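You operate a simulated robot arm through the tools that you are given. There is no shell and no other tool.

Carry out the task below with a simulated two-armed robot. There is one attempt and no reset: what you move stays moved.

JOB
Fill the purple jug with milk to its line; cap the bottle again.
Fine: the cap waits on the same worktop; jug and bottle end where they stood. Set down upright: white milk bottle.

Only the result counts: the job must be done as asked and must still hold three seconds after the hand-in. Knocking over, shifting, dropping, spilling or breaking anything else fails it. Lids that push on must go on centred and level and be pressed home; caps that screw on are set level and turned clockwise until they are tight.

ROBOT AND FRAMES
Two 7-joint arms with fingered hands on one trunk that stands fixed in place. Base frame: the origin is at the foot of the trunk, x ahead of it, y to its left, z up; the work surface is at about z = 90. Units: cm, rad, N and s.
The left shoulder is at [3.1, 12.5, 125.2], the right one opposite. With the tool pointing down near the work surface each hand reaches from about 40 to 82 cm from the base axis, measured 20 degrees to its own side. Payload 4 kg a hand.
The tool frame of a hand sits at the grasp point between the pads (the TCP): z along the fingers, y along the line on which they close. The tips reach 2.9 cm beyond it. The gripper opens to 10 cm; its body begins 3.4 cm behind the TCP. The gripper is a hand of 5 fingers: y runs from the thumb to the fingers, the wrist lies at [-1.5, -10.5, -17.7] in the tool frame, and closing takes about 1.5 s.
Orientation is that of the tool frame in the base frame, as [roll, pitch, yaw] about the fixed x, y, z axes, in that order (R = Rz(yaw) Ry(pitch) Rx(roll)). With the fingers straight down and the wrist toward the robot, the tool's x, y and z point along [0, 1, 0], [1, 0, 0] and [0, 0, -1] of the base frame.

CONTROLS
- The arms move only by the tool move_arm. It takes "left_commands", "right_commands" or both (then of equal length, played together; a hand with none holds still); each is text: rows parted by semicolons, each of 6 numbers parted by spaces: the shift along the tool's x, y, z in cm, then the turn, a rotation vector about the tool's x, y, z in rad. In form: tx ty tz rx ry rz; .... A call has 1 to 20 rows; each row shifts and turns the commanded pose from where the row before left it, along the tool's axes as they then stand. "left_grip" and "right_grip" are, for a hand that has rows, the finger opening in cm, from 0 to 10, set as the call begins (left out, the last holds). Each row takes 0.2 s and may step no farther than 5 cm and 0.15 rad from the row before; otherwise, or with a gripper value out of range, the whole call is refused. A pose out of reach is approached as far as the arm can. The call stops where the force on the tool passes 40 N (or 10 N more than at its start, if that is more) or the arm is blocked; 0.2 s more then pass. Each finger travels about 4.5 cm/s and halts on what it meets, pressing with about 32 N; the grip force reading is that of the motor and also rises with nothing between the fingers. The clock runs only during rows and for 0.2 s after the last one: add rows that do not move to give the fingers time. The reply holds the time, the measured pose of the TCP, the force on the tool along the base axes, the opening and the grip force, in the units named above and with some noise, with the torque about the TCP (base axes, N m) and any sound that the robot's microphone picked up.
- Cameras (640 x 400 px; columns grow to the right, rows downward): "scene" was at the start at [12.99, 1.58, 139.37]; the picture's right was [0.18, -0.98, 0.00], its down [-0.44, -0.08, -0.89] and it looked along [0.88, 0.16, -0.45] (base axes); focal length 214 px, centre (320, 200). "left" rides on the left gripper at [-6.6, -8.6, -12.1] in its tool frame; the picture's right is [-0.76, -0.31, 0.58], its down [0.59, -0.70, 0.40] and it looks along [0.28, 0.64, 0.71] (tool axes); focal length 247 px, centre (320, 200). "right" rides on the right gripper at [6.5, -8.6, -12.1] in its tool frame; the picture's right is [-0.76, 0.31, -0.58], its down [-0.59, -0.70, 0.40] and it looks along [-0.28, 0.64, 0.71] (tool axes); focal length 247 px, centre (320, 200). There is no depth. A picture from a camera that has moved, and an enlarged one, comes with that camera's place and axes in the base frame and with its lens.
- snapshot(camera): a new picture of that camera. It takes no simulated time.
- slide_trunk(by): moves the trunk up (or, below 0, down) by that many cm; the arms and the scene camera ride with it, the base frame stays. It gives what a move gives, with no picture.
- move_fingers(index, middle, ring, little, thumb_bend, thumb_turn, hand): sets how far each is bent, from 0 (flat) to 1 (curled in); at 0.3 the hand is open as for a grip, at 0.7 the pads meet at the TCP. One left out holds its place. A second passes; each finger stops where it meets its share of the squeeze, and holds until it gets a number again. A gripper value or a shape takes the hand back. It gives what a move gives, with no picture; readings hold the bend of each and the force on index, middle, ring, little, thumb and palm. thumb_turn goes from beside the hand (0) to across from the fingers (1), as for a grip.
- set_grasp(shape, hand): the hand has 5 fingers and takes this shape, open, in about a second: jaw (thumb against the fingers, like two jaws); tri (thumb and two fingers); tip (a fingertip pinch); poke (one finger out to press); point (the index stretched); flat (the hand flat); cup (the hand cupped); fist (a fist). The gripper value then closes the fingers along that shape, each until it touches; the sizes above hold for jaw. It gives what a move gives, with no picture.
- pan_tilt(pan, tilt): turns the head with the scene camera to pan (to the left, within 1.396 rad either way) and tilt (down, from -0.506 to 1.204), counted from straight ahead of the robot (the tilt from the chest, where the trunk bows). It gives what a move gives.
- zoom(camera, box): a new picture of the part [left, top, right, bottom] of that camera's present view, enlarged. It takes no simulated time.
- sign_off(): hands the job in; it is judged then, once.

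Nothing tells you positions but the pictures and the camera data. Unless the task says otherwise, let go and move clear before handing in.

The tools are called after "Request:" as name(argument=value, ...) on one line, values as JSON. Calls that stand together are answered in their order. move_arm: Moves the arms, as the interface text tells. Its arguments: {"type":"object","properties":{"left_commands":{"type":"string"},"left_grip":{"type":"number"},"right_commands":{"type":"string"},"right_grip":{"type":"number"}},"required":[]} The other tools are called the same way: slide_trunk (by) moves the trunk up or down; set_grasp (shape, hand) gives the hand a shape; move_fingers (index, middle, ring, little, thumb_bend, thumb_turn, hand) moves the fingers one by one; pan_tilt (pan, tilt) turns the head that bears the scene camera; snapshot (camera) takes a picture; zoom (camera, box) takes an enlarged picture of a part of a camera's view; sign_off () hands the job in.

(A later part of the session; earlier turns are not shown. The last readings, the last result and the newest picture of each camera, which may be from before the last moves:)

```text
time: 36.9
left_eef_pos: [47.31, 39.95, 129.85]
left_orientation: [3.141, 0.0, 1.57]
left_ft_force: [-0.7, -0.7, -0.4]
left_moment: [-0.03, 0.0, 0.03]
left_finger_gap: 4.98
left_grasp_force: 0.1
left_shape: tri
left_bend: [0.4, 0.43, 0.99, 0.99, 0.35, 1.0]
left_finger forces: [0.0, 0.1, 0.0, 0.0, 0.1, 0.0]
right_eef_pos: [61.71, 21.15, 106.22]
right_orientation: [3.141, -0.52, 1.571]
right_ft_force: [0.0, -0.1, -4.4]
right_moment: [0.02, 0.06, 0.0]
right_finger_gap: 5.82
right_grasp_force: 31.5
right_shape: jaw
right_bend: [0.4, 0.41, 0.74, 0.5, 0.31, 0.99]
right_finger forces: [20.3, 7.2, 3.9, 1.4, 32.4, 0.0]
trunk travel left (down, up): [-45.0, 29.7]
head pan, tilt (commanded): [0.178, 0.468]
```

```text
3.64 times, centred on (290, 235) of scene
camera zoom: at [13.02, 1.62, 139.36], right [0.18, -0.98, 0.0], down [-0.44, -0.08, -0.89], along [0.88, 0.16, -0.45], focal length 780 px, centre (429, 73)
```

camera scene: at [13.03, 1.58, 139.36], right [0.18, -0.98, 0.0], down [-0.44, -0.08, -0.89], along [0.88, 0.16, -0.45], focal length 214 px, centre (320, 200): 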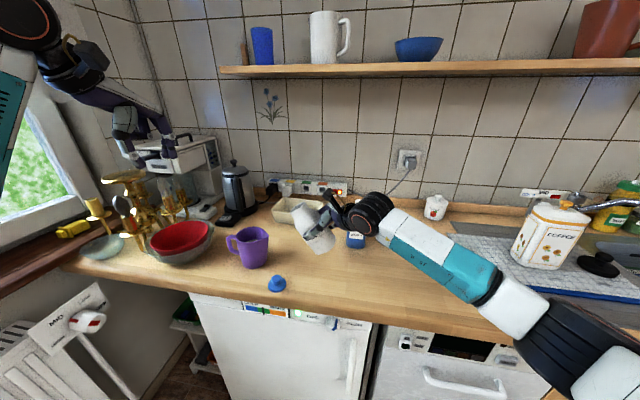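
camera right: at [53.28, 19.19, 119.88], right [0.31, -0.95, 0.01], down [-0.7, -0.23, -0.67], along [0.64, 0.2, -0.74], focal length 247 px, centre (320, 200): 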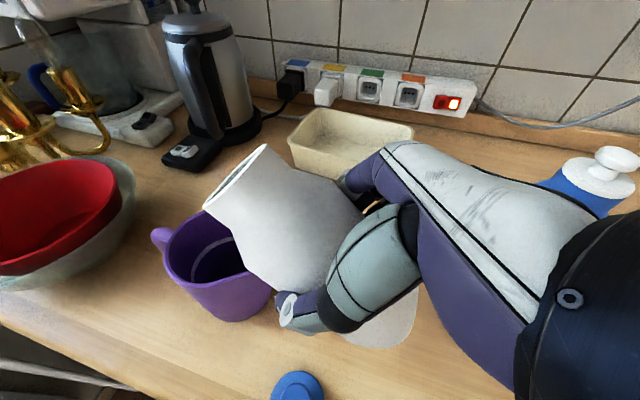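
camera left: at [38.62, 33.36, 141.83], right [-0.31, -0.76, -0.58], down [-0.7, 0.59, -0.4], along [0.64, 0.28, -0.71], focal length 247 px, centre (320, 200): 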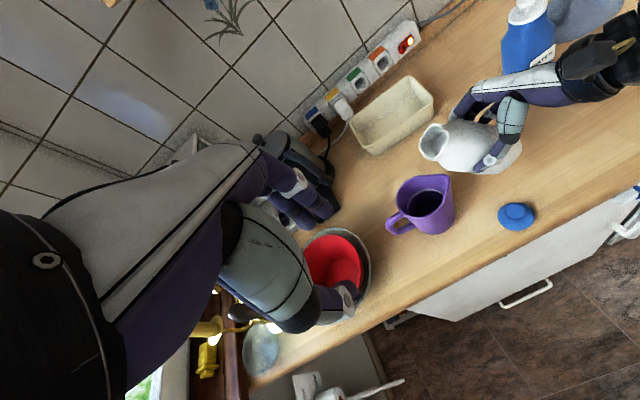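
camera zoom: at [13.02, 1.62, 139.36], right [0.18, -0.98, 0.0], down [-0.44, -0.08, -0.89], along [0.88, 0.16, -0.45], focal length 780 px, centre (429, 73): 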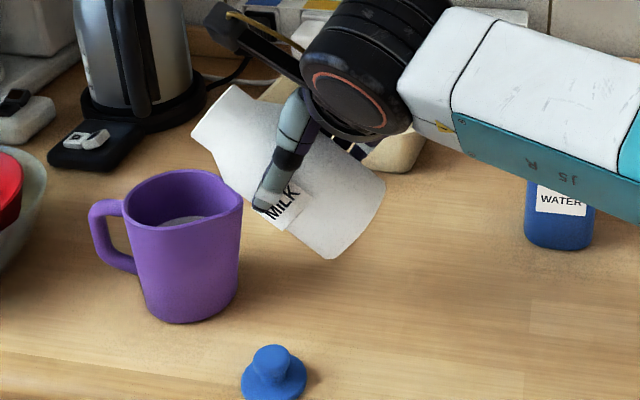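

Still no flow at about 52°. I'll keep going in small steps.

Request:
move_arm(right_commands="0 0 0 0 -0.04 0; 0 0 0 0 -0.04 0; 0 0 0 0 0 0; 0 0 0 0 0 0")

Request:
zoom(camera="left", box=[370, 80, 540, 250])

Request:
zoom(camera="scene", box=[220, 180, 360, 290])

```text
time: 37.9
left_eef_pos: [47.22, 39.92, 129.83]
left_orientation: [-3.141, 0.001, 1.57]
left_ft_force: [0.2, -0.3, 0.3]
left_moment: [0.02, 0.0, 0.02]
left_finger_gap: 4.97
left_grasp_force: 0.1
left_shape: tri
left_bend: [0.4, 0.43, 0.99, 0.99, 0.35, 1.0]
left_finger forces: [0.0, 0.0, 0.0, 0.0, 0.0, 0.0]
right_eef_pos: [61.8, 21.09, 106.2]
right_orientation: [-3.139, -0.44, 1.569]
right_ft_force: [0.1, 0.9, -3.9]
right_moment: [0.03, -0.01, 0.02]
right_finger_gap: 5.83
right_grasp_force: 31.6
right_shape: jaw
right_bend: [0.4, 0.41, 0.74, 0.5, 0.31, 0.99]
right_finger forces: [20.3, 7.2, 3.9, 1.5, 32.5, 0.1]
trunk travel left (down, up): [-45.0, 29.7]
head pan, tilt (commanded): [0.178, 0.468]
```

```text
2.35 times, centred on (455, 165) of left
camera zoom: at [38.62, 33.46, 141.81], right [-0.31, -0.76, -0.58], down [-0.7, 0.59, -0.4], along [0.64, 0.28, -0.71], focal length 581 px, centre (2, 282)
```

zoom: 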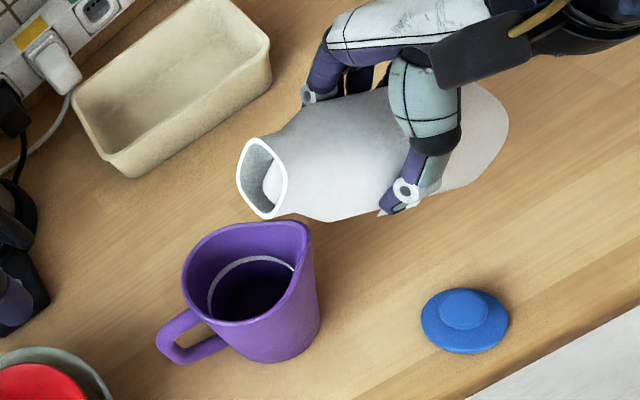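

```text
3.64 times, centred on (290, 235) of scene
camera zoom: at [13.02, 1.62, 139.36], right [0.18, -0.98, 0.0], down [-0.44, -0.08, -0.89], along [0.88, 0.16, -0.45], focal length 780 px, centre (429, 73)
```

zoom: 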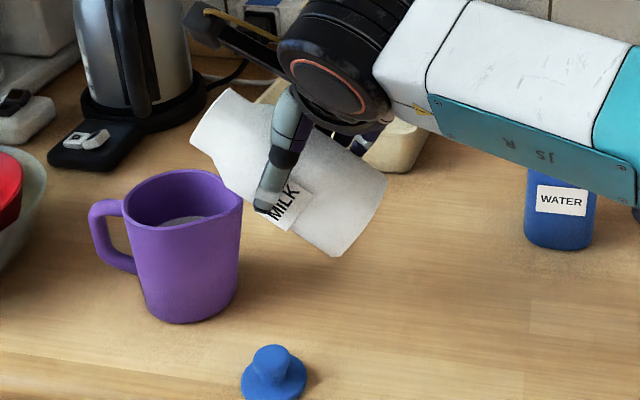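

The milk is now close to the lip at about 56°. I'll lower the bottle 1 cm for a shorter fall and tilt another small step.

Request:
move_arm(right_commands="-0.43 0 0.9 0 0 0; 0 0 0 0 -0.04 0; 0 0 0 0 0 0; 0 0 0 0 0 0")

Request:
zoom(camera="left", box=[370, 80, 540, 250])

Request:
zoom(camera="scene", box=[220, 180, 360, 290])

```text
time: 38.9
left_eef_pos: [47.15, 39.91, 129.8]
left_orientation: [3.14, -0.001, 1.572]
left_ft_force: [-0.3, 0.8, 0.1]
left_moment: [-0.01, 0.02, 0.03]
left_finger_gap: 4.99
left_grasp_force: 0.0
left_shape: tri
left_bend: [0.4, 0.43, 0.99, 0.99, 0.35, 1.0]
left_finger forces: [0.0, 0.1, 0.1, 0.1, 0.0, 0.0]
right_eef_pos: [61.79, 21.11, 105.12]
right_orientation: [-3.138, -0.399, 1.568]
right_ft_force: [-0.8, 0.2, -4.3]
right_moment: [0.05, -0.07, 0.02]
right_finger_gap: 5.82
right_grasp_force: 32.3
right_shape: jaw
right_bend: [0.4, 0.41, 0.74, 0.5, 0.31, 0.99]
right_finger forces: [20.2, 7.3, 4.0, 1.5, 32.4, 0.1]
trunk travel left (down, up): [-45.0, 29.7]
head pan, tilt (commanded): [0.178, 0.468]
```

```text
2.35 times, centred on (455, 165) of left
camera zoom: at [38.61, 33.46, 141.81], right [-0.31, -0.76, -0.58], down [-0.7, 0.59, -0.4], along [0.64, 0.28, -0.71], focal length 581 px, centre (2, 282)
```

zoom: 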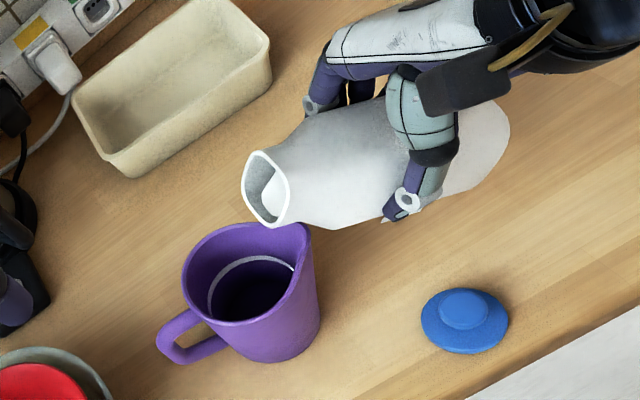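

```text
3.64 times, centred on (290, 235) of scene
camera zoom: at [13.02, 1.63, 139.36], right [0.18, -0.98, 0.0], down [-0.44, -0.08, -0.89], along [0.88, 0.16, -0.45], focal length 780 px, centre (429, 73)
```

zoom: 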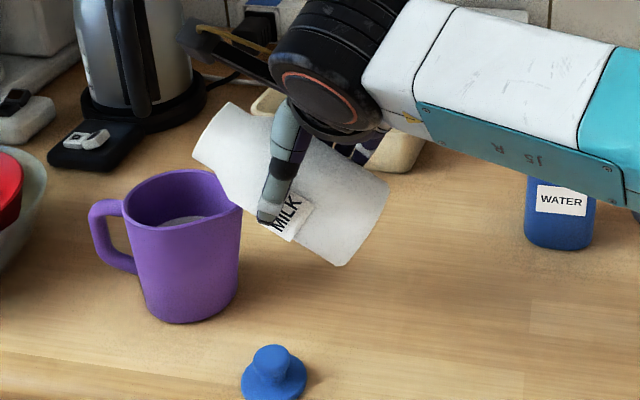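

The milk is right at the lip at about 58°. I'll nudge the lip slightly further into the jug for safety, then continue tilting in small steps.

Request:
move_arm(right_commands="0.9 0 -0.59 0 0 0; 0 0 0 0 -0.04 0; 0 0 0 0 0 0; 0 0 0 0 0 0")

Request:
zoom(camera="left", box=[370, 80, 540, 250])

Request:
zoom(camera="scene", box=[220, 180, 360, 290])

```text
time: 39.9
left_eef_pos: [47.22, 39.9, 129.73]
left_orientation: [-3.139, 0.001, 1.571]
left_ft_force: [-0.3, -0.3, 0.2]
left_moment: [-0.01, 0.01, 0.01]
left_finger_gap: 5.01
left_grasp_force: 0.1
left_shape: tri
left_bend: [0.4, 0.43, 0.99, 0.99, 0.35, 1.0]
left_finger forces: [0.1, 0.0, 0.0, 0.1, 0.0, 0.1]
right_eef_pos: [61.77, 21.76, 106.06]
right_orientation: [-3.14, -0.359, 1.568]
right_ft_force: [-0.1, 0.0, -4.6]
right_moment: [0.01, -0.01, 0.01]
right_finger_gap: 5.83
right_grasp_force: 32.5
right_shape: jaw
right_bend: [0.4, 0.41, 0.74, 0.5, 0.31, 0.99]
right_finger forces: [20.4, 7.3, 3.9, 1.4, 32.4, 0.0]
trunk travel left (down, up): [-45.0, 29.7]
head pan, tilt (commanded): [0.178, 0.468]
```

```text
2.35 times, centred on (455, 165) of left
camera zoom: at [38.63, 33.45, 141.81], right [-0.31, -0.76, -0.58], down [-0.7, 0.59, -0.4], along [0.64, 0.28, -0.71], focal length 581 px, centre (2, 282)
```

zoom: 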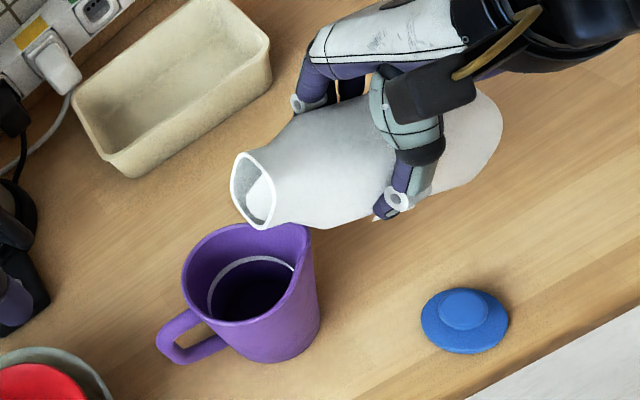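

```text
3.64 times, centred on (290, 235) of scene
camera zoom: at [13.03, 1.61, 139.36], right [0.18, -0.98, 0.0], down [-0.44, -0.08, -0.89], along [0.88, 0.16, -0.45], focal length 780 px, centre (429, 73)
```

zoom: 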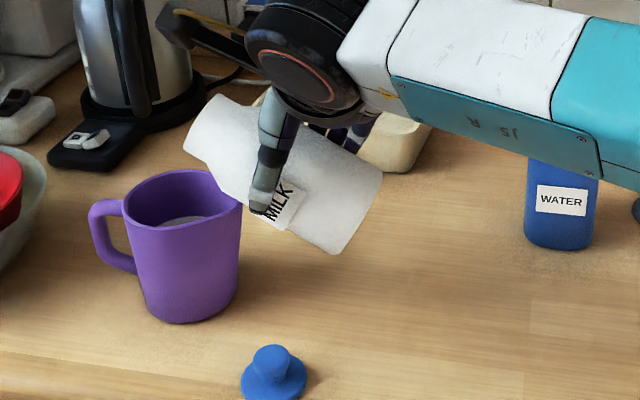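

Still no flow at about 61°. Next small steps.

Request:
move_arm(right_commands="0 0 0 0 -0.03 0; 0 0 0 0 -0.03 0; 0 0 0 0 0 0; 0 0 0 0 0 0")

Request:
zoom(camera="left", box=[390, 110, 490, 240])

Request:
zoom(camera="scene", box=[220, 180, 360, 290])

```text
time: 40.9
left_eef_pos: [47.12, 39.87, 129.75]
left_orientation: [3.141, -0.001, 1.571]
left_ft_force: [-0.7, 0.7, -0.5]
left_moment: [-0.03, -0.03, -0.02]
left_finger_gap: 5.0
left_grasp_force: 0.0
left_shape: tri
left_bend: [0.4, 0.43, 0.99, 0.99, 0.35, 1.0]
left_finger forces: [0.1, 0.0, 0.0, 0.1, 0.1, 0.0]
right_eef_pos: [61.71, 21.74, 106.01]
right_orientation: [-3.14, -0.3, 1.571]
right_ft_force: [0.2, 0.5, -3.5]
right_moment: [0.02, 0.0, -0.01]
right_finger_gap: 5.82
right_grasp_force: 31.9
right_shape: jaw
right_bend: [0.4, 0.41, 0.74, 0.5, 0.31, 0.99]
right_finger forces: [20.3, 7.3, 3.9, 1.3, 32.4, 0.0]
trunk travel left (down, up): [-45.0, 29.7]
head pan, tilt (commanded): [0.178, 0.468]
```

```text
3.08 times, centred on (440, 175) of left
camera zoom: at [38.62, 33.45, 141.81], right [-0.31, -0.76, -0.58], down [-0.7, 0.59, -0.4], along [0.64, 0.28, -0.71], focal length 760 px, centre (-49, 277)
```

zoom: 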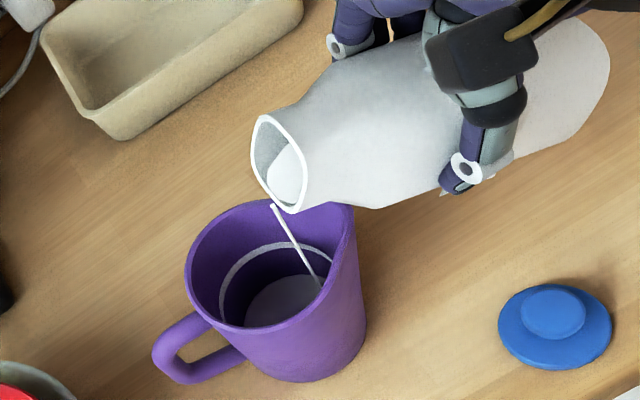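

```text
3.64 times, centred on (290, 235) of scene
camera zoom: at [13.02, 1.62, 139.36], right [0.18, -0.98, 0.0], down [-0.44, -0.08, -0.89], along [0.88, 0.16, -0.45], focal length 780 px, centre (429, 73)
```

zoom: 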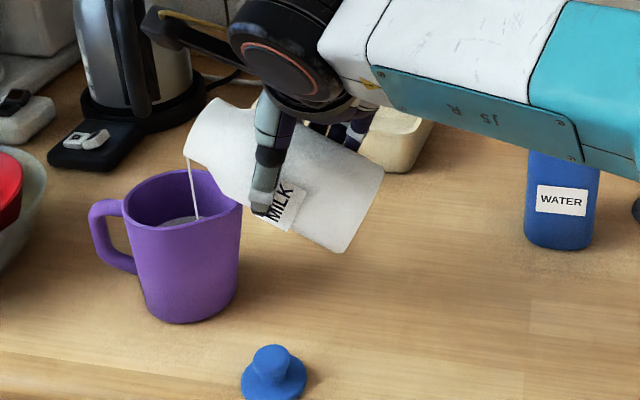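

Milk is flowing in a thin stream into the jug, inside the wall, and a pool shows at the bottom. I'll hold this tilt and watch the level.

Request:
move_arm(right_commands="0 0 0 0 0 0; 0 0 0 0 0 0; 0 0 0 0 0 0; 0 0 0 0 0 0; 0 0 0 0 0 0")

Request:
zoom(camera="left", box=[390, 110, 490, 240])

```text
time: 42.1
left_eef_pos: [47.21, 40.04, 129.82]
left_orientation: [-3.14, -0.001, 1.57]
left_ft_force: [-0.2, 0.3, -0.2]
left_moment: [-0.01, 0.03, 0.0]
left_finger_gap: 5.01
left_grasp_force: 0.1
left_shape: tri
left_bend: [0.4, 0.43, 0.99, 0.99, 0.35, 1.0]
left_finger forces: [0.1, 0.0, 0.1, 0.0, 0.0, 0.0]
right_eef_pos: [61.69, 21.63, 106.04]
right_orientation: [-3.139, -0.301, 1.568]
right_ft_force: [-0.8, 0.5, -4.7]
right_moment: [0.06, 0.0, 0.03]
right_finger_gap: 5.82
right_grasp_force: 31.8
right_shape: jaw
right_bend: [0.4, 0.41, 0.74, 0.5, 0.31, 0.99]
right_finger forces: [20.3, 7.4, 3.9, 1.5, 32.4, 0.0]
trunk travel left (down, up): [-45.0, 29.7]
head pan, tilt (commanded): [0.178, 0.468]
```

```text
3.08 times, centred on (440, 175) of left
camera zoom: at [38.62, 33.45, 141.81], right [-0.31, -0.76, -0.58], down [-0.7, 0.59, -0.4], along [0.64, 0.28, -0.71], focal length 760 px, centre (-49, 277)
```

zoom: 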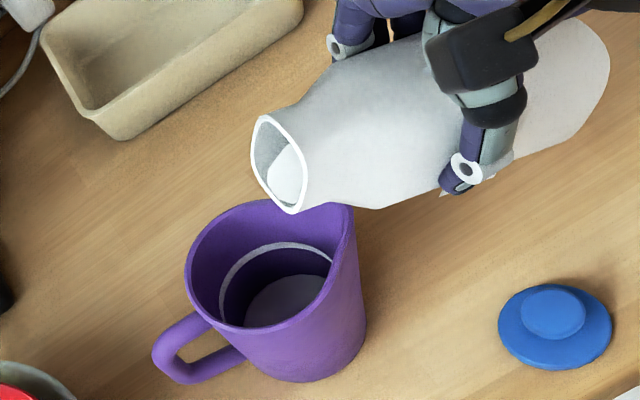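

The flow stopped by itself, so each small tilt releases a limited amount. The pool is at about z≈93 and the line at about 97. I'll continue with small tilts.

Request:
move_arm(right_commands="0 0 0 0 -0.025 0; 0 0 0 0 -0.025 0; 0 0 0 0 0 0; 0 0 0 0 0 0; 0 0 0 0 0 0; 0 0 0 0 0 0; 0 0 0 0 0 0; 0 0 0 0 0 0")

Request:
zoom(camera="left", box=[390, 110, 490, 240])

```text
time: 43.9
left_eef_pos: [47.3, 39.96, 129.81]
left_orientation: [-3.14, 0.0, 1.572]
left_ft_force: [0.0, 0.0, 1.3]
left_moment: [0.02, 0.0, -0.03]
left_finger_gap: 4.99
left_grasp_force: 0.1
left_shape: tri
left_bend: [0.4, 0.43, 0.99, 0.99, 0.35, 1.0]
left_finger forces: [0.0, 0.1, 0.0, 0.0, 0.0, 0.1]
right_eef_pos: [61.65, 21.68, 105.97]
right_orientation: [-3.139, -0.251, 1.568]
right_ft_force: [0.0, 0.2, -3.3]
right_moment: [0.02, -0.01, 0.0]
right_finger_gap: 5.82
right_grasp_force: 32.2
right_shape: jaw
right_bend: [0.4, 0.41, 0.74, 0.5, 0.31, 0.99]
right_finger forces: [20.2, 7.2, 3.8, 1.4, 32.3, 0.1]
trunk travel left (down, up): [-45.0, 29.7]
head pan, tilt (commanded): [0.178, 0.468]
```

```text
3.08 times, centred on (440, 175) of left
camera zoom: at [38.62, 33.45, 141.81], right [-0.31, -0.76, -0.58], down [-0.7, 0.59, -0.4], along [0.64, 0.28, -0.71], focal length 760 px, centre (-49, 277)
```

zoom: 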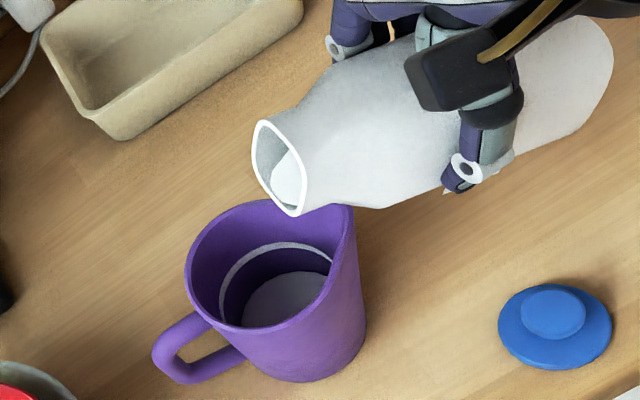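

The level rose slightly. I'll continue in the same manner with about 0.06 rad per step.

Request:
move_arm(right_commands="0 0 0 0 -0.03 0; 0 0 0 0 -0.03 0; 0 0 0 0 0 0; 0 0 0 0 0 0; 0 0 0 0 0 0; 0 0 0 0 0 0; 0 0 0 0 0 0; 0 0 0 0 0 0")

Request:
zoom(camera="left", box=[390, 110, 490, 240])

Request:
zoom(camera="scene", box=[220, 180, 360, 290])

```text
time: 45.7
left_eef_pos: [47.36, 39.97, 129.83]
left_orientation: [3.141, 0.0, 1.571]
left_ft_force: [0.2, 0.8, 0.6]
left_moment: [0.03, -0.04, 0.01]
left_finger_gap: 5.0
left_grasp_force: 0.1
left_shape: tri
left_bend: [0.4, 0.43, 0.99, 0.99, 0.35, 1.0]
left_finger forces: [0.1, 0.0, 0.1, 0.0, 0.0, 0.0]
right_eef_pos: [61.72, 21.63, 106.16]
right_orientation: [-3.141, -0.19, 1.571]
right_ft_force: [0.1, -0.4, -3.5]
right_moment: [0.04, 0.0, 0.02]
right_finger_gap: 5.82
right_grasp_force: 31.8
right_shape: jaw
right_bend: [0.4, 0.41, 0.74, 0.5, 0.31, 0.99]
right_finger forces: [20.3, 7.1, 3.9, 1.3, 32.2, 0.1]
trunk travel left (down, up): [-45.0, 29.7]
head pan, tilt (commanded): [0.178, 0.468]
```

```text
3.08 times, centred on (440, 175) of left
camera zoom: at [38.62, 33.45, 141.81], right [-0.31, -0.76, -0.58], down [-0.7, 0.59, -0.4], along [0.64, 0.28, -0.71], focal length 760 px, centre (-49, 277)
```

zoom: 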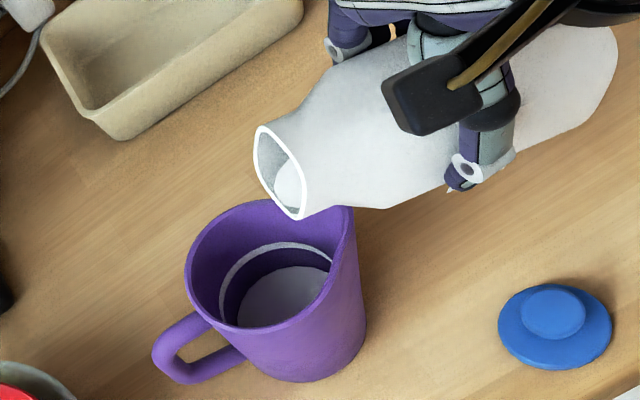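

```text
3.64 times, centred on (290, 235) of scene
camera zoom: at [13.02, 1.61, 139.36], right [0.18, -0.98, 0.0], down [-0.44, -0.08, -0.89], along [0.88, 0.16, -0.45], focal length 780 px, centre (429, 73)
```

zoom: 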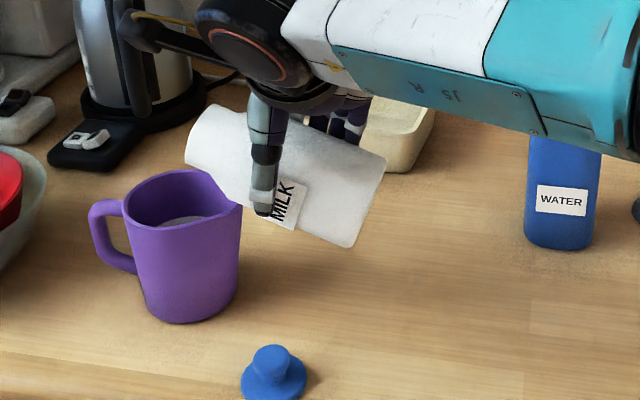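

The level is rising steadily with no spill. I'll raise the bottle half a centimetre for clearance over the spout and continue.

Request:
move_arm(right_commands="0.1 0 -0.49 0 0 0; 0 0 0 0 -0.035 0; 0 0 0 0 -0.035 0; 0 0 0 0 0 0; 0 0 0 0 0 0; 0 0 0 0 0 0; 0 0 0 0 0 0; 0 0 0 0 0 0; 0 0 0 0 0 0")

Request:
zoom(camera="left", box=[390, 110, 490, 240])

```text
time: 47.7
left_eef_pos: [47.28, 39.91, 129.89]
left_orientation: [3.141, -0.001, 1.571]
left_ft_force: [-0.4, -0.4, 0.3]
left_moment: [0.0, -0.02, 0.01]
left_finger_gap: 4.99
left_grasp_force: 0.0
left_shape: tri
left_bend: [0.4, 0.43, 0.99, 0.99, 0.35, 1.0]
left_finger forces: [0.1, 0.1, 0.1, 0.1, 0.0, 0.0]
right_eef_pos: [61.79, 21.8, 106.59]
right_orientation: [-3.14, -0.122, 1.569]
right_ft_force: [0.2, -0.4, -2.4]
right_moment: [0.01, 0.01, -0.02]
right_finger_gap: 5.83
right_grasp_force: 32.4
right_shape: jaw
right_bend: [0.4, 0.41, 0.74, 0.5, 0.31, 0.99]
right_finger forces: [20.3, 7.2, 3.8, 1.3, 32.1, 0.1]
trunk travel left (down, up): [-45.0, 29.7]
head pan, tilt (commanded): [0.178, 0.468]
```

```text
3.08 times, centred on (440, 175) of left
camera zoom: at [38.61, 33.45, 141.81], right [-0.31, -0.76, -0.58], down [-0.7, 0.59, -0.4], along [0.64, 0.28, -0.71], focal length 760 px, centre (-49, 277)
```

zoom: 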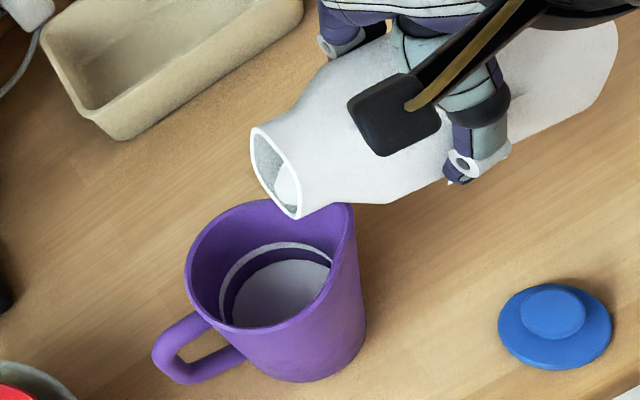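

Getting closer: the milk edge is now not far below the pale line. I'll zoom tighter to judge the remaining gap.

Request:
zoom(camera="left", box=[410, 170, 470, 225])

Request:
zoom(camera="scene", box=[230, 215, 300, 275])

Request:
snapshot(camera="right")

```text
7.27 times, centred on (440, 198) of left
camera zoom: at [38.61, 33.45, 141.81], right [-0.31, -0.76, -0.58], down [-0.7, 0.59, -0.4], along [0.64, 0.28, -0.71], focal length 1796 px, centre (-553, 218)
```

zoom: 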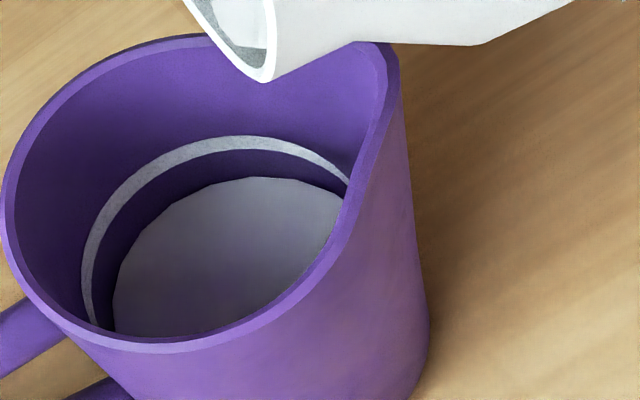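

```text
6.67 times, centred on (265, 245) of scene
camera zoom: at [13.02, 1.61, 139.36], right [0.18, -0.98, 0.0], down [-0.44, -0.08, -0.89], along [0.88, 0.16, -0.45], focal length 1430 px, centre (687, -100)
```

zoom: 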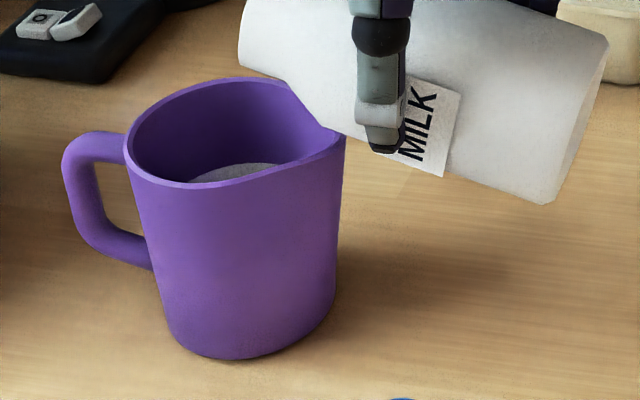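

```text
taken
camera right: at [53.35, 26.79, 119.44], right [0.31, -0.82, 0.48], down [-0.7, -0.54, -0.47], along [0.64, -0.2, -0.74], focal length 247 px, centre (320, 200)
```

right: 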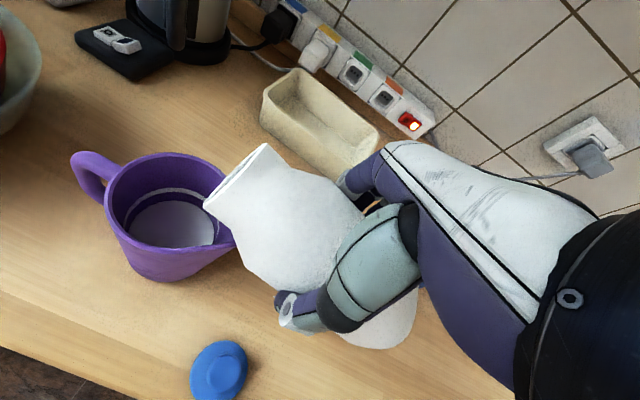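

The milk edge needs to rise a bit more than one centimetre to reach the pale line. I'll tilt another 0.06 rad and wait.

Request:
move_arm(right_commands="0 0 0 0 -0.03 0; 0 0 0 0 -0.03 0; 0 0 0 0 0 0; 0 0 0 0 0 0; 0 0 0 0 0 0; 0 0 0 0 0 0; 0 0 0 0 0 0; 0 0 0 0 0 0")

Request:
zoom(camera="left", box=[410, 170, 470, 225])

```text
time: 49.5
left_eef_pos: [47.22, 40.04, 129.91]
left_orientation: [3.141, 0.0, 1.571]
left_ft_force: [0.5, 0.9, 0.2]
left_moment: [0.0, 0.0, 0.0]
left_finger_gap: 5.01
left_grasp_force: 0.0
left_shape: tri
left_bend: [0.4, 0.43, 0.99, 0.99, 0.35, 1.0]
left_finger forces: [0.0, 0.0, 0.0, 0.0, 0.1, 0.0]
right_eef_pos: [61.68, 21.87, 106.62]
right_orientation: [-3.141, -0.058, 1.569]
right_ft_force: [-0.1, 0.1, -2.0]
right_moment: [0.01, 0.0, 0.01]
right_finger_gap: 5.83
right_grasp_force: 32.4
right_shape: jaw
right_bend: [0.4, 0.41, 0.74, 0.5, 0.31, 0.99]
right_finger forces: [20.4, 7.1, 3.7, 1.2, 32.1, 0.1]
trunk travel left (down, up): [-45.0, 29.7]
head pan, tilt (commanded): [0.178, 0.468]
```

```text
7.27 times, centred on (440, 198) of left
camera zoom: at [38.61, 33.45, 141.81], right [-0.31, -0.76, -0.58], down [-0.7, 0.59, -0.4], along [0.64, 0.28, -0.71], focal length 1796 px, centre (-553, 218)
```

zoom: 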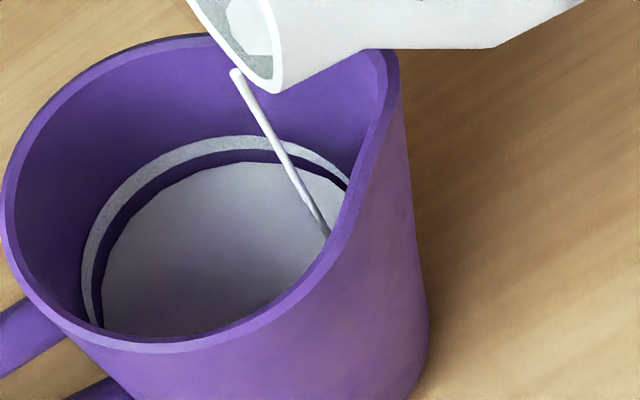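

The milk is near the line and still flowing in a thin stream. I'll wait just briefly and look again.

Request:
move_arm(right_commands="0 0 0 0 0 0; 0 0 0 0 0 0")

Request:
zoom(camera="left", box=[410, 170, 470, 225])

```text
time: 50.1
left_eef_pos: [47.25, 39.96, 129.85]
left_orientation: [-3.141, 0.0, 1.57]
left_ft_force: [0.7, 0.9, -0.2]
left_moment: [-0.02, -0.01, -0.02]
left_finger_gap: 4.99
left_grasp_force: 0.0
left_shape: tri
left_bend: [0.4, 0.43, 0.99, 0.99, 0.35, 1.0]
left_finger forces: [0.0, 0.0, 0.0, 0.1, 0.0, 0.1]
right_eef_pos: [61.72, 21.81, 106.56]
right_orientation: [-3.141, -0.058, 1.569]
right_ft_force: [0.1, 0.9, -1.8]
right_moment: [0.03, 0.01, 0.04]
right_finger_gap: 5.83
right_grasp_force: 31.7
right_shape: jaw
right_bend: [0.4, 0.41, 0.74, 0.5, 0.31, 0.99]
right_finger forces: [20.4, 7.1, 3.8, 1.3, 32.0, 0.0]
trunk travel left (down, up): [-45.0, 29.7]
head pan, tilt (commanded): [0.178, 0.468]
```

```text
7.27 times, centred on (440, 198) of left
camera zoom: at [38.61, 33.45, 141.81], right [-0.31, -0.76, -0.58], down [-0.7, 0.59, -0.4], along [0.64, 0.28, -0.71], focal length 1796 px, centre (-553, 218)
```

zoom: 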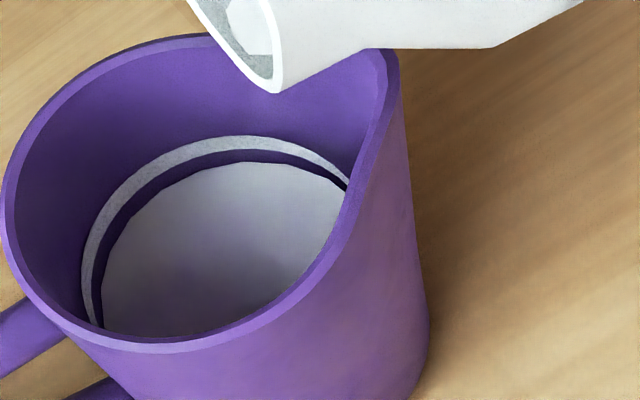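

The flow stopped with the milk just under the line. One smaller tilt now.

Request:
move_arm(right_commands="0 0 0 0 -0.035 0; 0 0 0 0 0 0; 0 0 0 0 0 0; 0 0 0 0 0 0; 0 0 0 0 0 0; 0 0 0 0 0 0; 0 0 0 0 0 0")

Request:
zoom(camera="left", box=[410, 170, 470, 225])

```text
time: 51.7
left_eef_pos: [47.2, 39.93, 129.84]
left_orientation: [-3.141, 0.0, 1.572]
left_ft_force: [1.4, -0.2, 0.2]
left_moment: [0.0, 0.0, 0.0]
left_finger_gap: 5.0
left_grasp_force: 0.0
left_shape: tri
left_bend: [0.4, 0.43, 0.99, 0.99, 0.35, 1.0]
left_finger forces: [0.0, 0.0, 0.0, 0.1, 0.0, 0.0]
right_eef_pos: [61.74, 21.72, 106.65]
right_orientation: [-3.139, -0.025, 1.57]
right_ft_force: [-0.5, 0.9, -2.5]
right_moment: [0.05, 0.0, 0.0]
right_finger_gap: 5.81
right_grasp_force: 32.1
right_shape: jaw
right_bend: [0.4, 0.41, 0.74, 0.5, 0.31, 0.99]
right_finger forces: [20.3, 7.1, 3.8, 1.3, 32.0, 0.0]
trunk travel left (down, up): [-45.0, 29.7]
head pan, tilt (commanded): [0.178, 0.468]
```

```text
7.27 times, centred on (440, 198) of left
camera zoom: at [38.6, 33.45, 141.81], right [-0.31, -0.76, -0.58], down [-0.7, 0.59, -0.4], along [0.64, 0.28, -0.71], focal length 1796 px, centre (-553, 218)
```

zoom: 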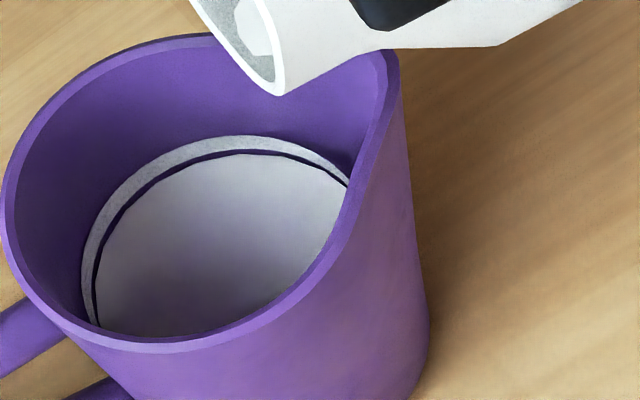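

The milk edge is now just below the band. One more small tilt should bring it onto the line.

Request:
move_arm(right_commands="0 0 0 0 -0.03 0; 0 0 0 0 0 0; 0 0 0 0 0 0; 0 0 0 0 0 0; 0 0 0 0 0 0; 0 0 0 0 0 0; 0 0 0 0 0 0")

Request:
zoom(camera="left", box=[410, 170, 470, 225])

Request:
zoom(camera="right", box=[60, 130, 260, 290])

```text
time: 53.3
left_eef_pos: [47.2, 39.93, 129.8]
left_orientation: [3.141, 0.0, 1.571]
left_ft_force: [0.1, 0.1, 0.0]
left_moment: [-0.01, 0.03, 0.03]
left_finger_gap: 5.02
left_grasp_force: 0.1
left_shape: tri
left_bend: [0.4, 0.43, 0.99, 0.99, 0.35, 1.0]
left_finger forces: [0.0, 0.0, 0.1, 0.0, 0.1, 0.1]
right_eef_pos: [61.87, 21.79, 106.61]
right_orientation: [-3.139, 0.005, 1.571]
right_ft_force: [0.4, 0.1, -1.4]
right_moment: [0.0, 0.0, 0.01]
right_finger_gap: 5.82
right_grasp_force: 31.7
right_shape: jaw
right_bend: [0.4, 0.41, 0.74, 0.5, 0.31, 0.99]
right_finger forces: [20.4, 7.2, 3.8, 1.4, 31.9, 0.1]
trunk travel left (down, up): [-45.0, 29.7]
head pan, tilt (commanded): [0.178, 0.468]
```

```text
7.27 times, centred on (440, 198) of left
camera zoom: at [38.6, 33.45, 141.82], right [-0.31, -0.76, -0.58], down [-0.7, 0.59, -0.4], along [0.64, 0.28, -0.71], focal length 1796 px, centre (-553, 218)
```

zoom: 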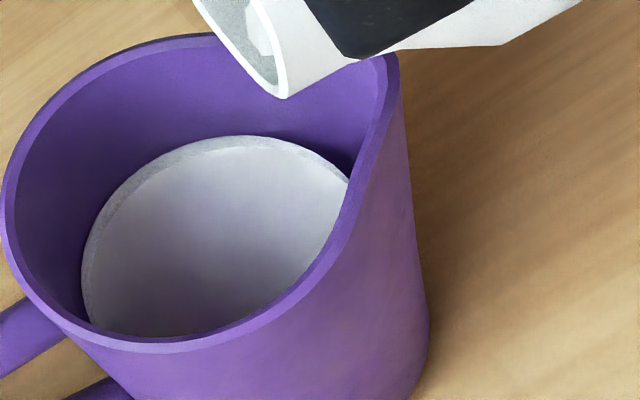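

```text
2.50 times, centred on (160, 210) of right
camera zoom: at [53.32, 28.36, 118.68], right [0.31, -0.75, 0.58], down [-0.7, -0.59, -0.39], along [0.64, -0.29, -0.71], focal length 617 px, centre (720, 175)
```

zoom: 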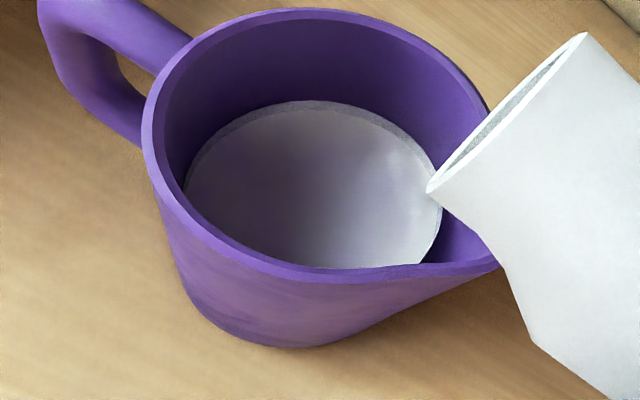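

The milk surface now lies in the pale line band. I'll tilt back at once to stop any further flow, staying over the jug.

Request:
move_arm(right_commands="0 0 0 0 0.14 0; 0 0 0 0 0.14 0; 0 0 0 0 0.14 0; 0 0 0 0 0.14 0; 0 0 0 0 0.13 0; 0 0 0 0 0.13 0; 0 0 0 0 0 0")

Request:
zoom(camera="left", box=[380, 70, 540, 240])

Request:
zoom(camera="left", box=[410, 170, 470, 225])

Request:
zoom(camera="scene", box=[220, 180, 360, 290])

```text
time: 54.9
left_eef_pos: [47.23, 39.91, 129.79]
left_orientation: [3.141, 0.0, 1.57]
left_ft_force: [-0.6, -0.3, 0.5]
left_moment: [0.0, -0.02, 0.02]
left_finger_gap: 4.97
left_grasp_force: 0.0
left_shape: tri
left_bend: [0.4, 0.43, 0.99, 0.99, 0.35, 1.0]
left_finger forces: [0.0, 0.0, 0.0, 0.0, 0.0, 0.1]
right_eef_pos: [61.66, 21.62, 106.51]
right_orientation: [-3.139, -0.816, 1.569]
right_ft_force: [-0.1, -0.2, -2.0]
right_moment: [0.0, -0.02, -0.03]
right_finger_gap: 5.81
right_grasp_force: 31.4
right_shape: jaw
right_bend: [0.4, 0.41, 0.74, 0.5, 0.31, 0.99]
right_finger forces: [20.4, 7.2, 3.8, 1.4, 32.0, 0.0]
trunk travel left (down, up): [-45.0, 29.7]
head pan, tilt (commanded): [0.178, 0.468]
```

```text
2.35 times, centred on (460, 155) of left
camera zoom: at [38.59, 33.47, 141.82], right [-0.31, -0.76, -0.58], down [-0.7, 0.59, -0.4], along [0.64, 0.28, -0.71], focal length 581 px, centre (-9, 306)
```

zoom: 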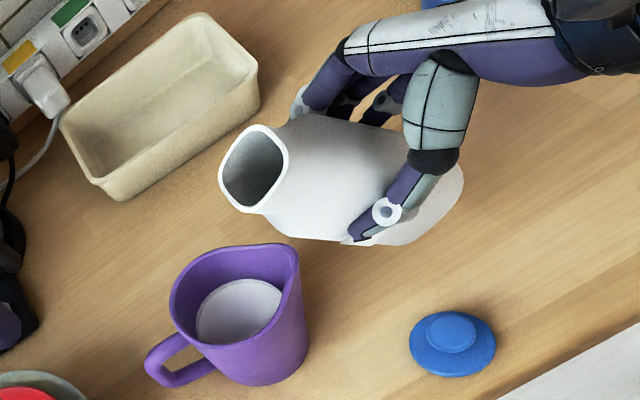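

```text
7.27 times, centred on (440, 198) of left
camera zoom: at [38.59, 33.47, 141.82], right [-0.31, -0.76, -0.58], down [-0.7, 0.59, -0.4], along [0.64, 0.28, -0.71], focal length 1796 px, centre (-553, 218)
```

zoom: 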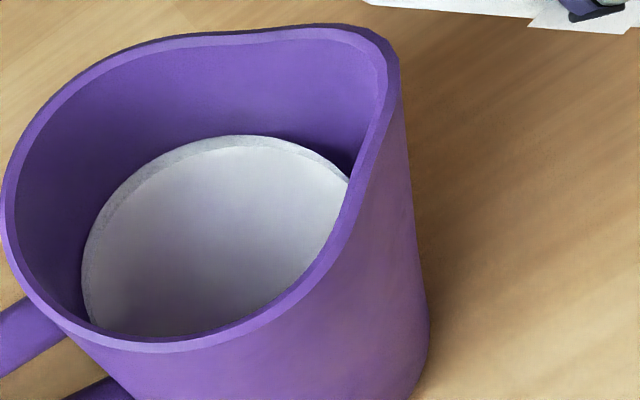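

```text
3.64 times, centred on (290, 235) of scene
camera zoom: at [13.0, 1.63, 139.36], right [0.18, -0.98, 0.0], down [-0.44, -0.08, -0.89], along [0.88, 0.16, -0.45], focal length 780 px, centre (429, 73)
```

zoom: 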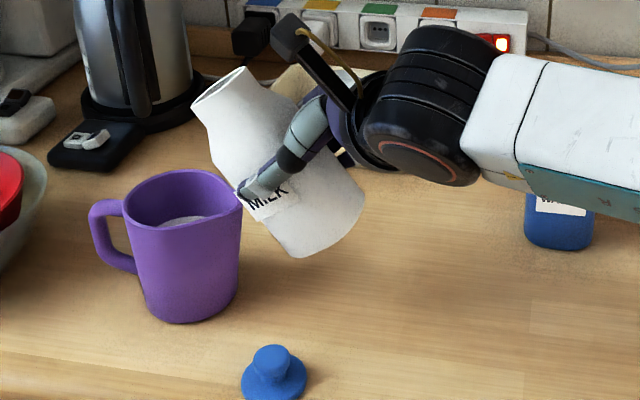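

The jug is filled to its line with no drips. Now I carry the bottle back to the right, set it upright and hover above its original spot.

Request:
move_arm(right_commands="-2.17 0.5 -2.31 0 0 0; -2.17 0.5 -2.31 0 0 0; -2.17 0.5 -2.31 0 0 0; 0 0 0 0 0.121 0; 0 0 0 0 0.121 0; 0 0 0 0 0.121 0; 0 0 0 0 0.121 0; 0 0 0 0 0.121 0; 0 0 0 0 0 0")

Request:
zoom(camera="scene", box=[270, 190, 430, 290])

Request:
snapshot(camera="left")

```text
time: 56.9
left_eef_pos: [47.31, 39.93, 129.88]
left_orientation: [3.141, -0.001, 1.572]
left_ft_force: [0.6, 0.0, 0.4]
left_moment: [-0.02, 0.05, 0.0]
left_finger_gap: 5.02
left_grasp_force: 0.0
left_shape: tri
left_bend: [0.4, 0.43, 0.99, 0.99, 0.35, 1.0]
left_finger forces: [0.0, 0.0, 0.1, 0.0, 0.0, 0.0]
right_eef_pos: [63.25, 12.09, 106.72]
right_orientation: [3.139, -1.421, 1.572]
right_ft_force: [-0.2, -0.3, -2.1]
right_moment: [-0.02, 0.0, 0.05]
right_finger_gap: 5.81
right_grasp_force: 32.0
right_shape: jaw
right_bend: [0.4, 0.41, 0.74, 0.5, 0.31, 0.99]
right_finger forces: [20.4, 7.1, 3.7, 1.5, 31.8, 0.0]
trunk travel left (down, up): [-45.0, 29.7]
head pan, tilt (commanded): [0.178, 0.468]
```

```text
4.00 times, centred on (350, 240) of scene
camera zoom: at [13.0, 1.59, 139.36], right [0.18, -0.98, 0.0], down [-0.44, -0.08, -0.89], along [0.88, 0.16, -0.45], focal length 858 px, centre (200, 40)
```

zoom: 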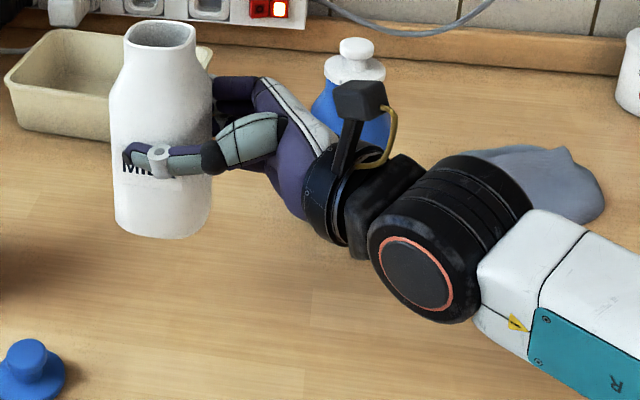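

```text
taken
camera left: at [38.59, 33.43, 141.82], right [-0.31, -0.76, -0.58], down [-0.7, 0.59, -0.4], along [0.64, 0.28, -0.71], focal length 247 px, centre (320, 200)
```

left: 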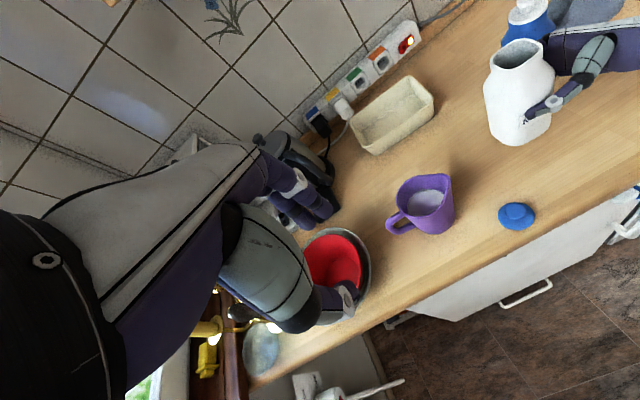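

The bottle is upright above its spot. I'll lower it to about 1 cm above the surface, then touch down gently.

Request:
move_arm(right_commands="-2.7 0 0.41 0 0 0; -2.7 0 0.41 0 0 0; -2.2 0 0.33 0 0 0; -0.5 0 0.08 0 0 0; 0 0 0 0 0 0")

Request:
zoom(camera="scene", box=[270, 190, 430, 290])

Request:
zoom(camera="left", box=[480, 80, 580, 190])

```text
time: 58.1
left_eef_pos: [47.09, 39.84, 129.76]
left_orientation: [3.141, 0.0, 1.571]
left_ft_force: [0.5, -0.6, -0.5]
left_moment: [0.03, -0.02, -0.02]
left_finger_gap: 5.0
left_grasp_force: 0.1
left_shape: tri
left_bend: [0.4, 0.43, 0.99, 0.99, 0.35, 1.0]
left_finger forces: [0.1, 0.1, 0.0, 0.0, 0.0, 0.0]
right_eef_pos: [63.19, 12.06, 98.47]
right_orientation: [-3.129, -1.42, 1.557]
right_ft_force: [-0.2, -0.2, -1.7]
right_moment: [-0.04, 0.02, -0.03]
right_finger_gap: 5.83
right_grasp_force: 31.9
right_shape: jaw
right_bend: [0.4, 0.41, 0.74, 0.5, 0.31, 0.99]
right_finger forces: [20.4, 7.0, 3.8, 1.5, 31.7, 0.1]
trunk travel left (down, up): [-45.0, 29.7]
head pan, tilt (commanded): [0.178, 0.468]
```

```text
4.00 times, centred on (350, 240) of scene
camera zoom: at [13.01, 1.6, 139.36], right [0.18, -0.98, 0.0], down [-0.44, -0.08, -0.89], along [0.88, 0.16, -0.45], focal length 858 px, centre (200, 40)
```

zoom: 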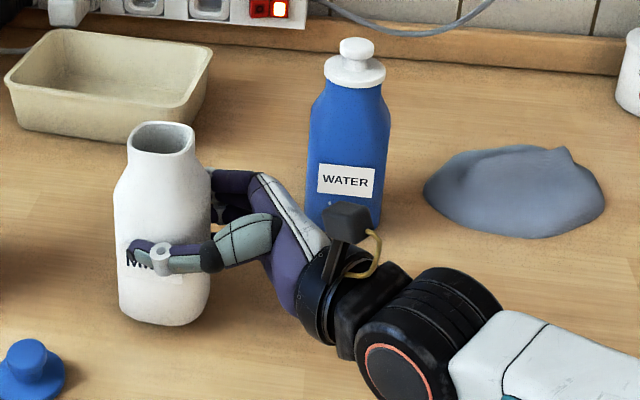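

```text
3.64 times, centred on (530, 135) of left
camera zoom: at [38.6, 33.44, 141.82], right [-0.31, -0.76, -0.58], down [-0.7, 0.59, -0.4], along [0.64, 0.28, -0.71], focal length 898 px, centre (-444, 436)
```

zoom: 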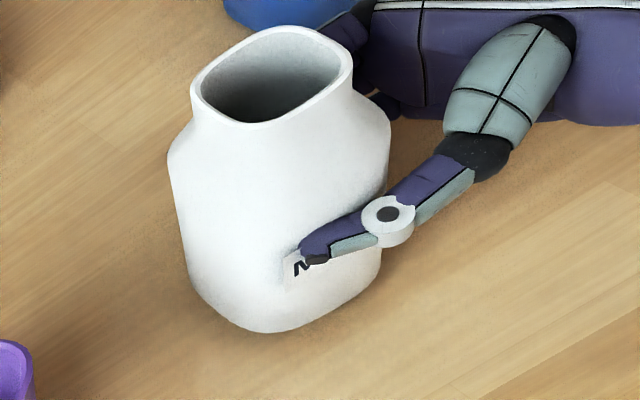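

The bottle is nearly over its original footprint; comparing pictures, it needs about 0.25 cm right and 0.25 cm away. I'll correct that while lowering.

Request:
move_arm(right_commands="-0.32 0.12 -0.08 0 0 0; -0.31 0.13 -0.08 0 0 0; 0 0 0 0 0 0")

Request:
move_arm(right_commands="-0.15 0 0.02 0 0 0; 0 0 0 0 0 0")

Request:
zoom(camera="scene", box=[270, 190, 430, 290])

```text
time: 58.9
left_eef_pos: [47.31, 39.89, 129.78]
left_orientation: [3.141, 0.002, 1.57]
left_ft_force: [-0.1, 0.4, -0.4]
left_moment: [-0.01, -0.02, 0.01]
left_finger_gap: 5.01
left_grasp_force: 0.1
left_shape: tri
left_bend: [0.4, 0.43, 0.99, 0.99, 0.35, 1.0]
left_finger forces: [0.0, 0.0, 0.1, 0.0, 0.1, 0.0]
right_eef_pos: [63.55, 11.92, 97.94]
right_orientation: [-3.122, -1.419, 1.549]
right_ft_force: [0.2, 0.0, -1.6]
right_moment: [-0.04, -0.01, 0.05]
right_finger_gap: 5.81
right_grasp_force: 32.0
right_shape: jaw
right_bend: [0.4, 0.41, 0.74, 0.5, 0.31, 0.99]
right_finger forces: [20.4, 7.0, 3.8, 1.6, 31.7, 0.0]
trunk travel left (down, up): [-45.0, 29.7]
head pan, tilt (commanded): [0.178, 0.468]
```

```text
time: 59.5
left_eef_pos: [47.19, 39.99, 129.87]
left_orientation: [3.141, 0.001, 1.569]
left_ft_force: [-0.4, 0.1, -0.9]
left_moment: [0.01, -0.01, 0.0]
left_finger_gap: 4.99
left_grasp_force: 0.0
left_shape: tri
left_bend: [0.4, 0.43, 0.99, 0.99, 0.35, 1.0]
left_finger forces: [0.0, 0.0, 0.1, 0.0, 0.0, 0.0]
right_eef_pos: [63.45, 11.93, 97.71]
right_orientation: [-3.135, -1.418, 1.562]
right_ft_force: [-0.6, -1.0, -2.8]
right_moment: [-0.04, -0.02, 0.0]
right_finger_gap: 5.83
right_grasp_force: 31.5
right_shape: jaw
right_bend: [0.4, 0.41, 0.74, 0.5, 0.31, 0.99]
right_finger forces: [20.4, 7.1, 3.8, 1.5, 31.7, 0.0]
trunk travel left (down, up): [-45.0, 29.7]
head pan, tilt (commanded): [0.178, 0.468]
```

```text
4.00 times, centred on (350, 240) of scene
camera zoom: at [13.01, 1.6, 139.36], right [0.18, -0.98, 0.0], down [-0.44, -0.08, -0.89], along [0.88, 0.16, -0.45], focal length 858 px, centre (200, 40)
```

zoom: 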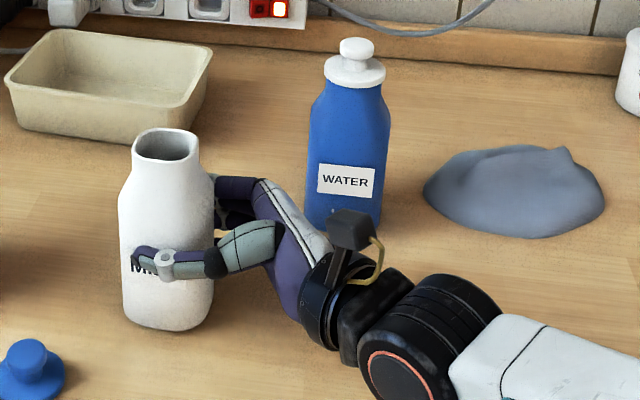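

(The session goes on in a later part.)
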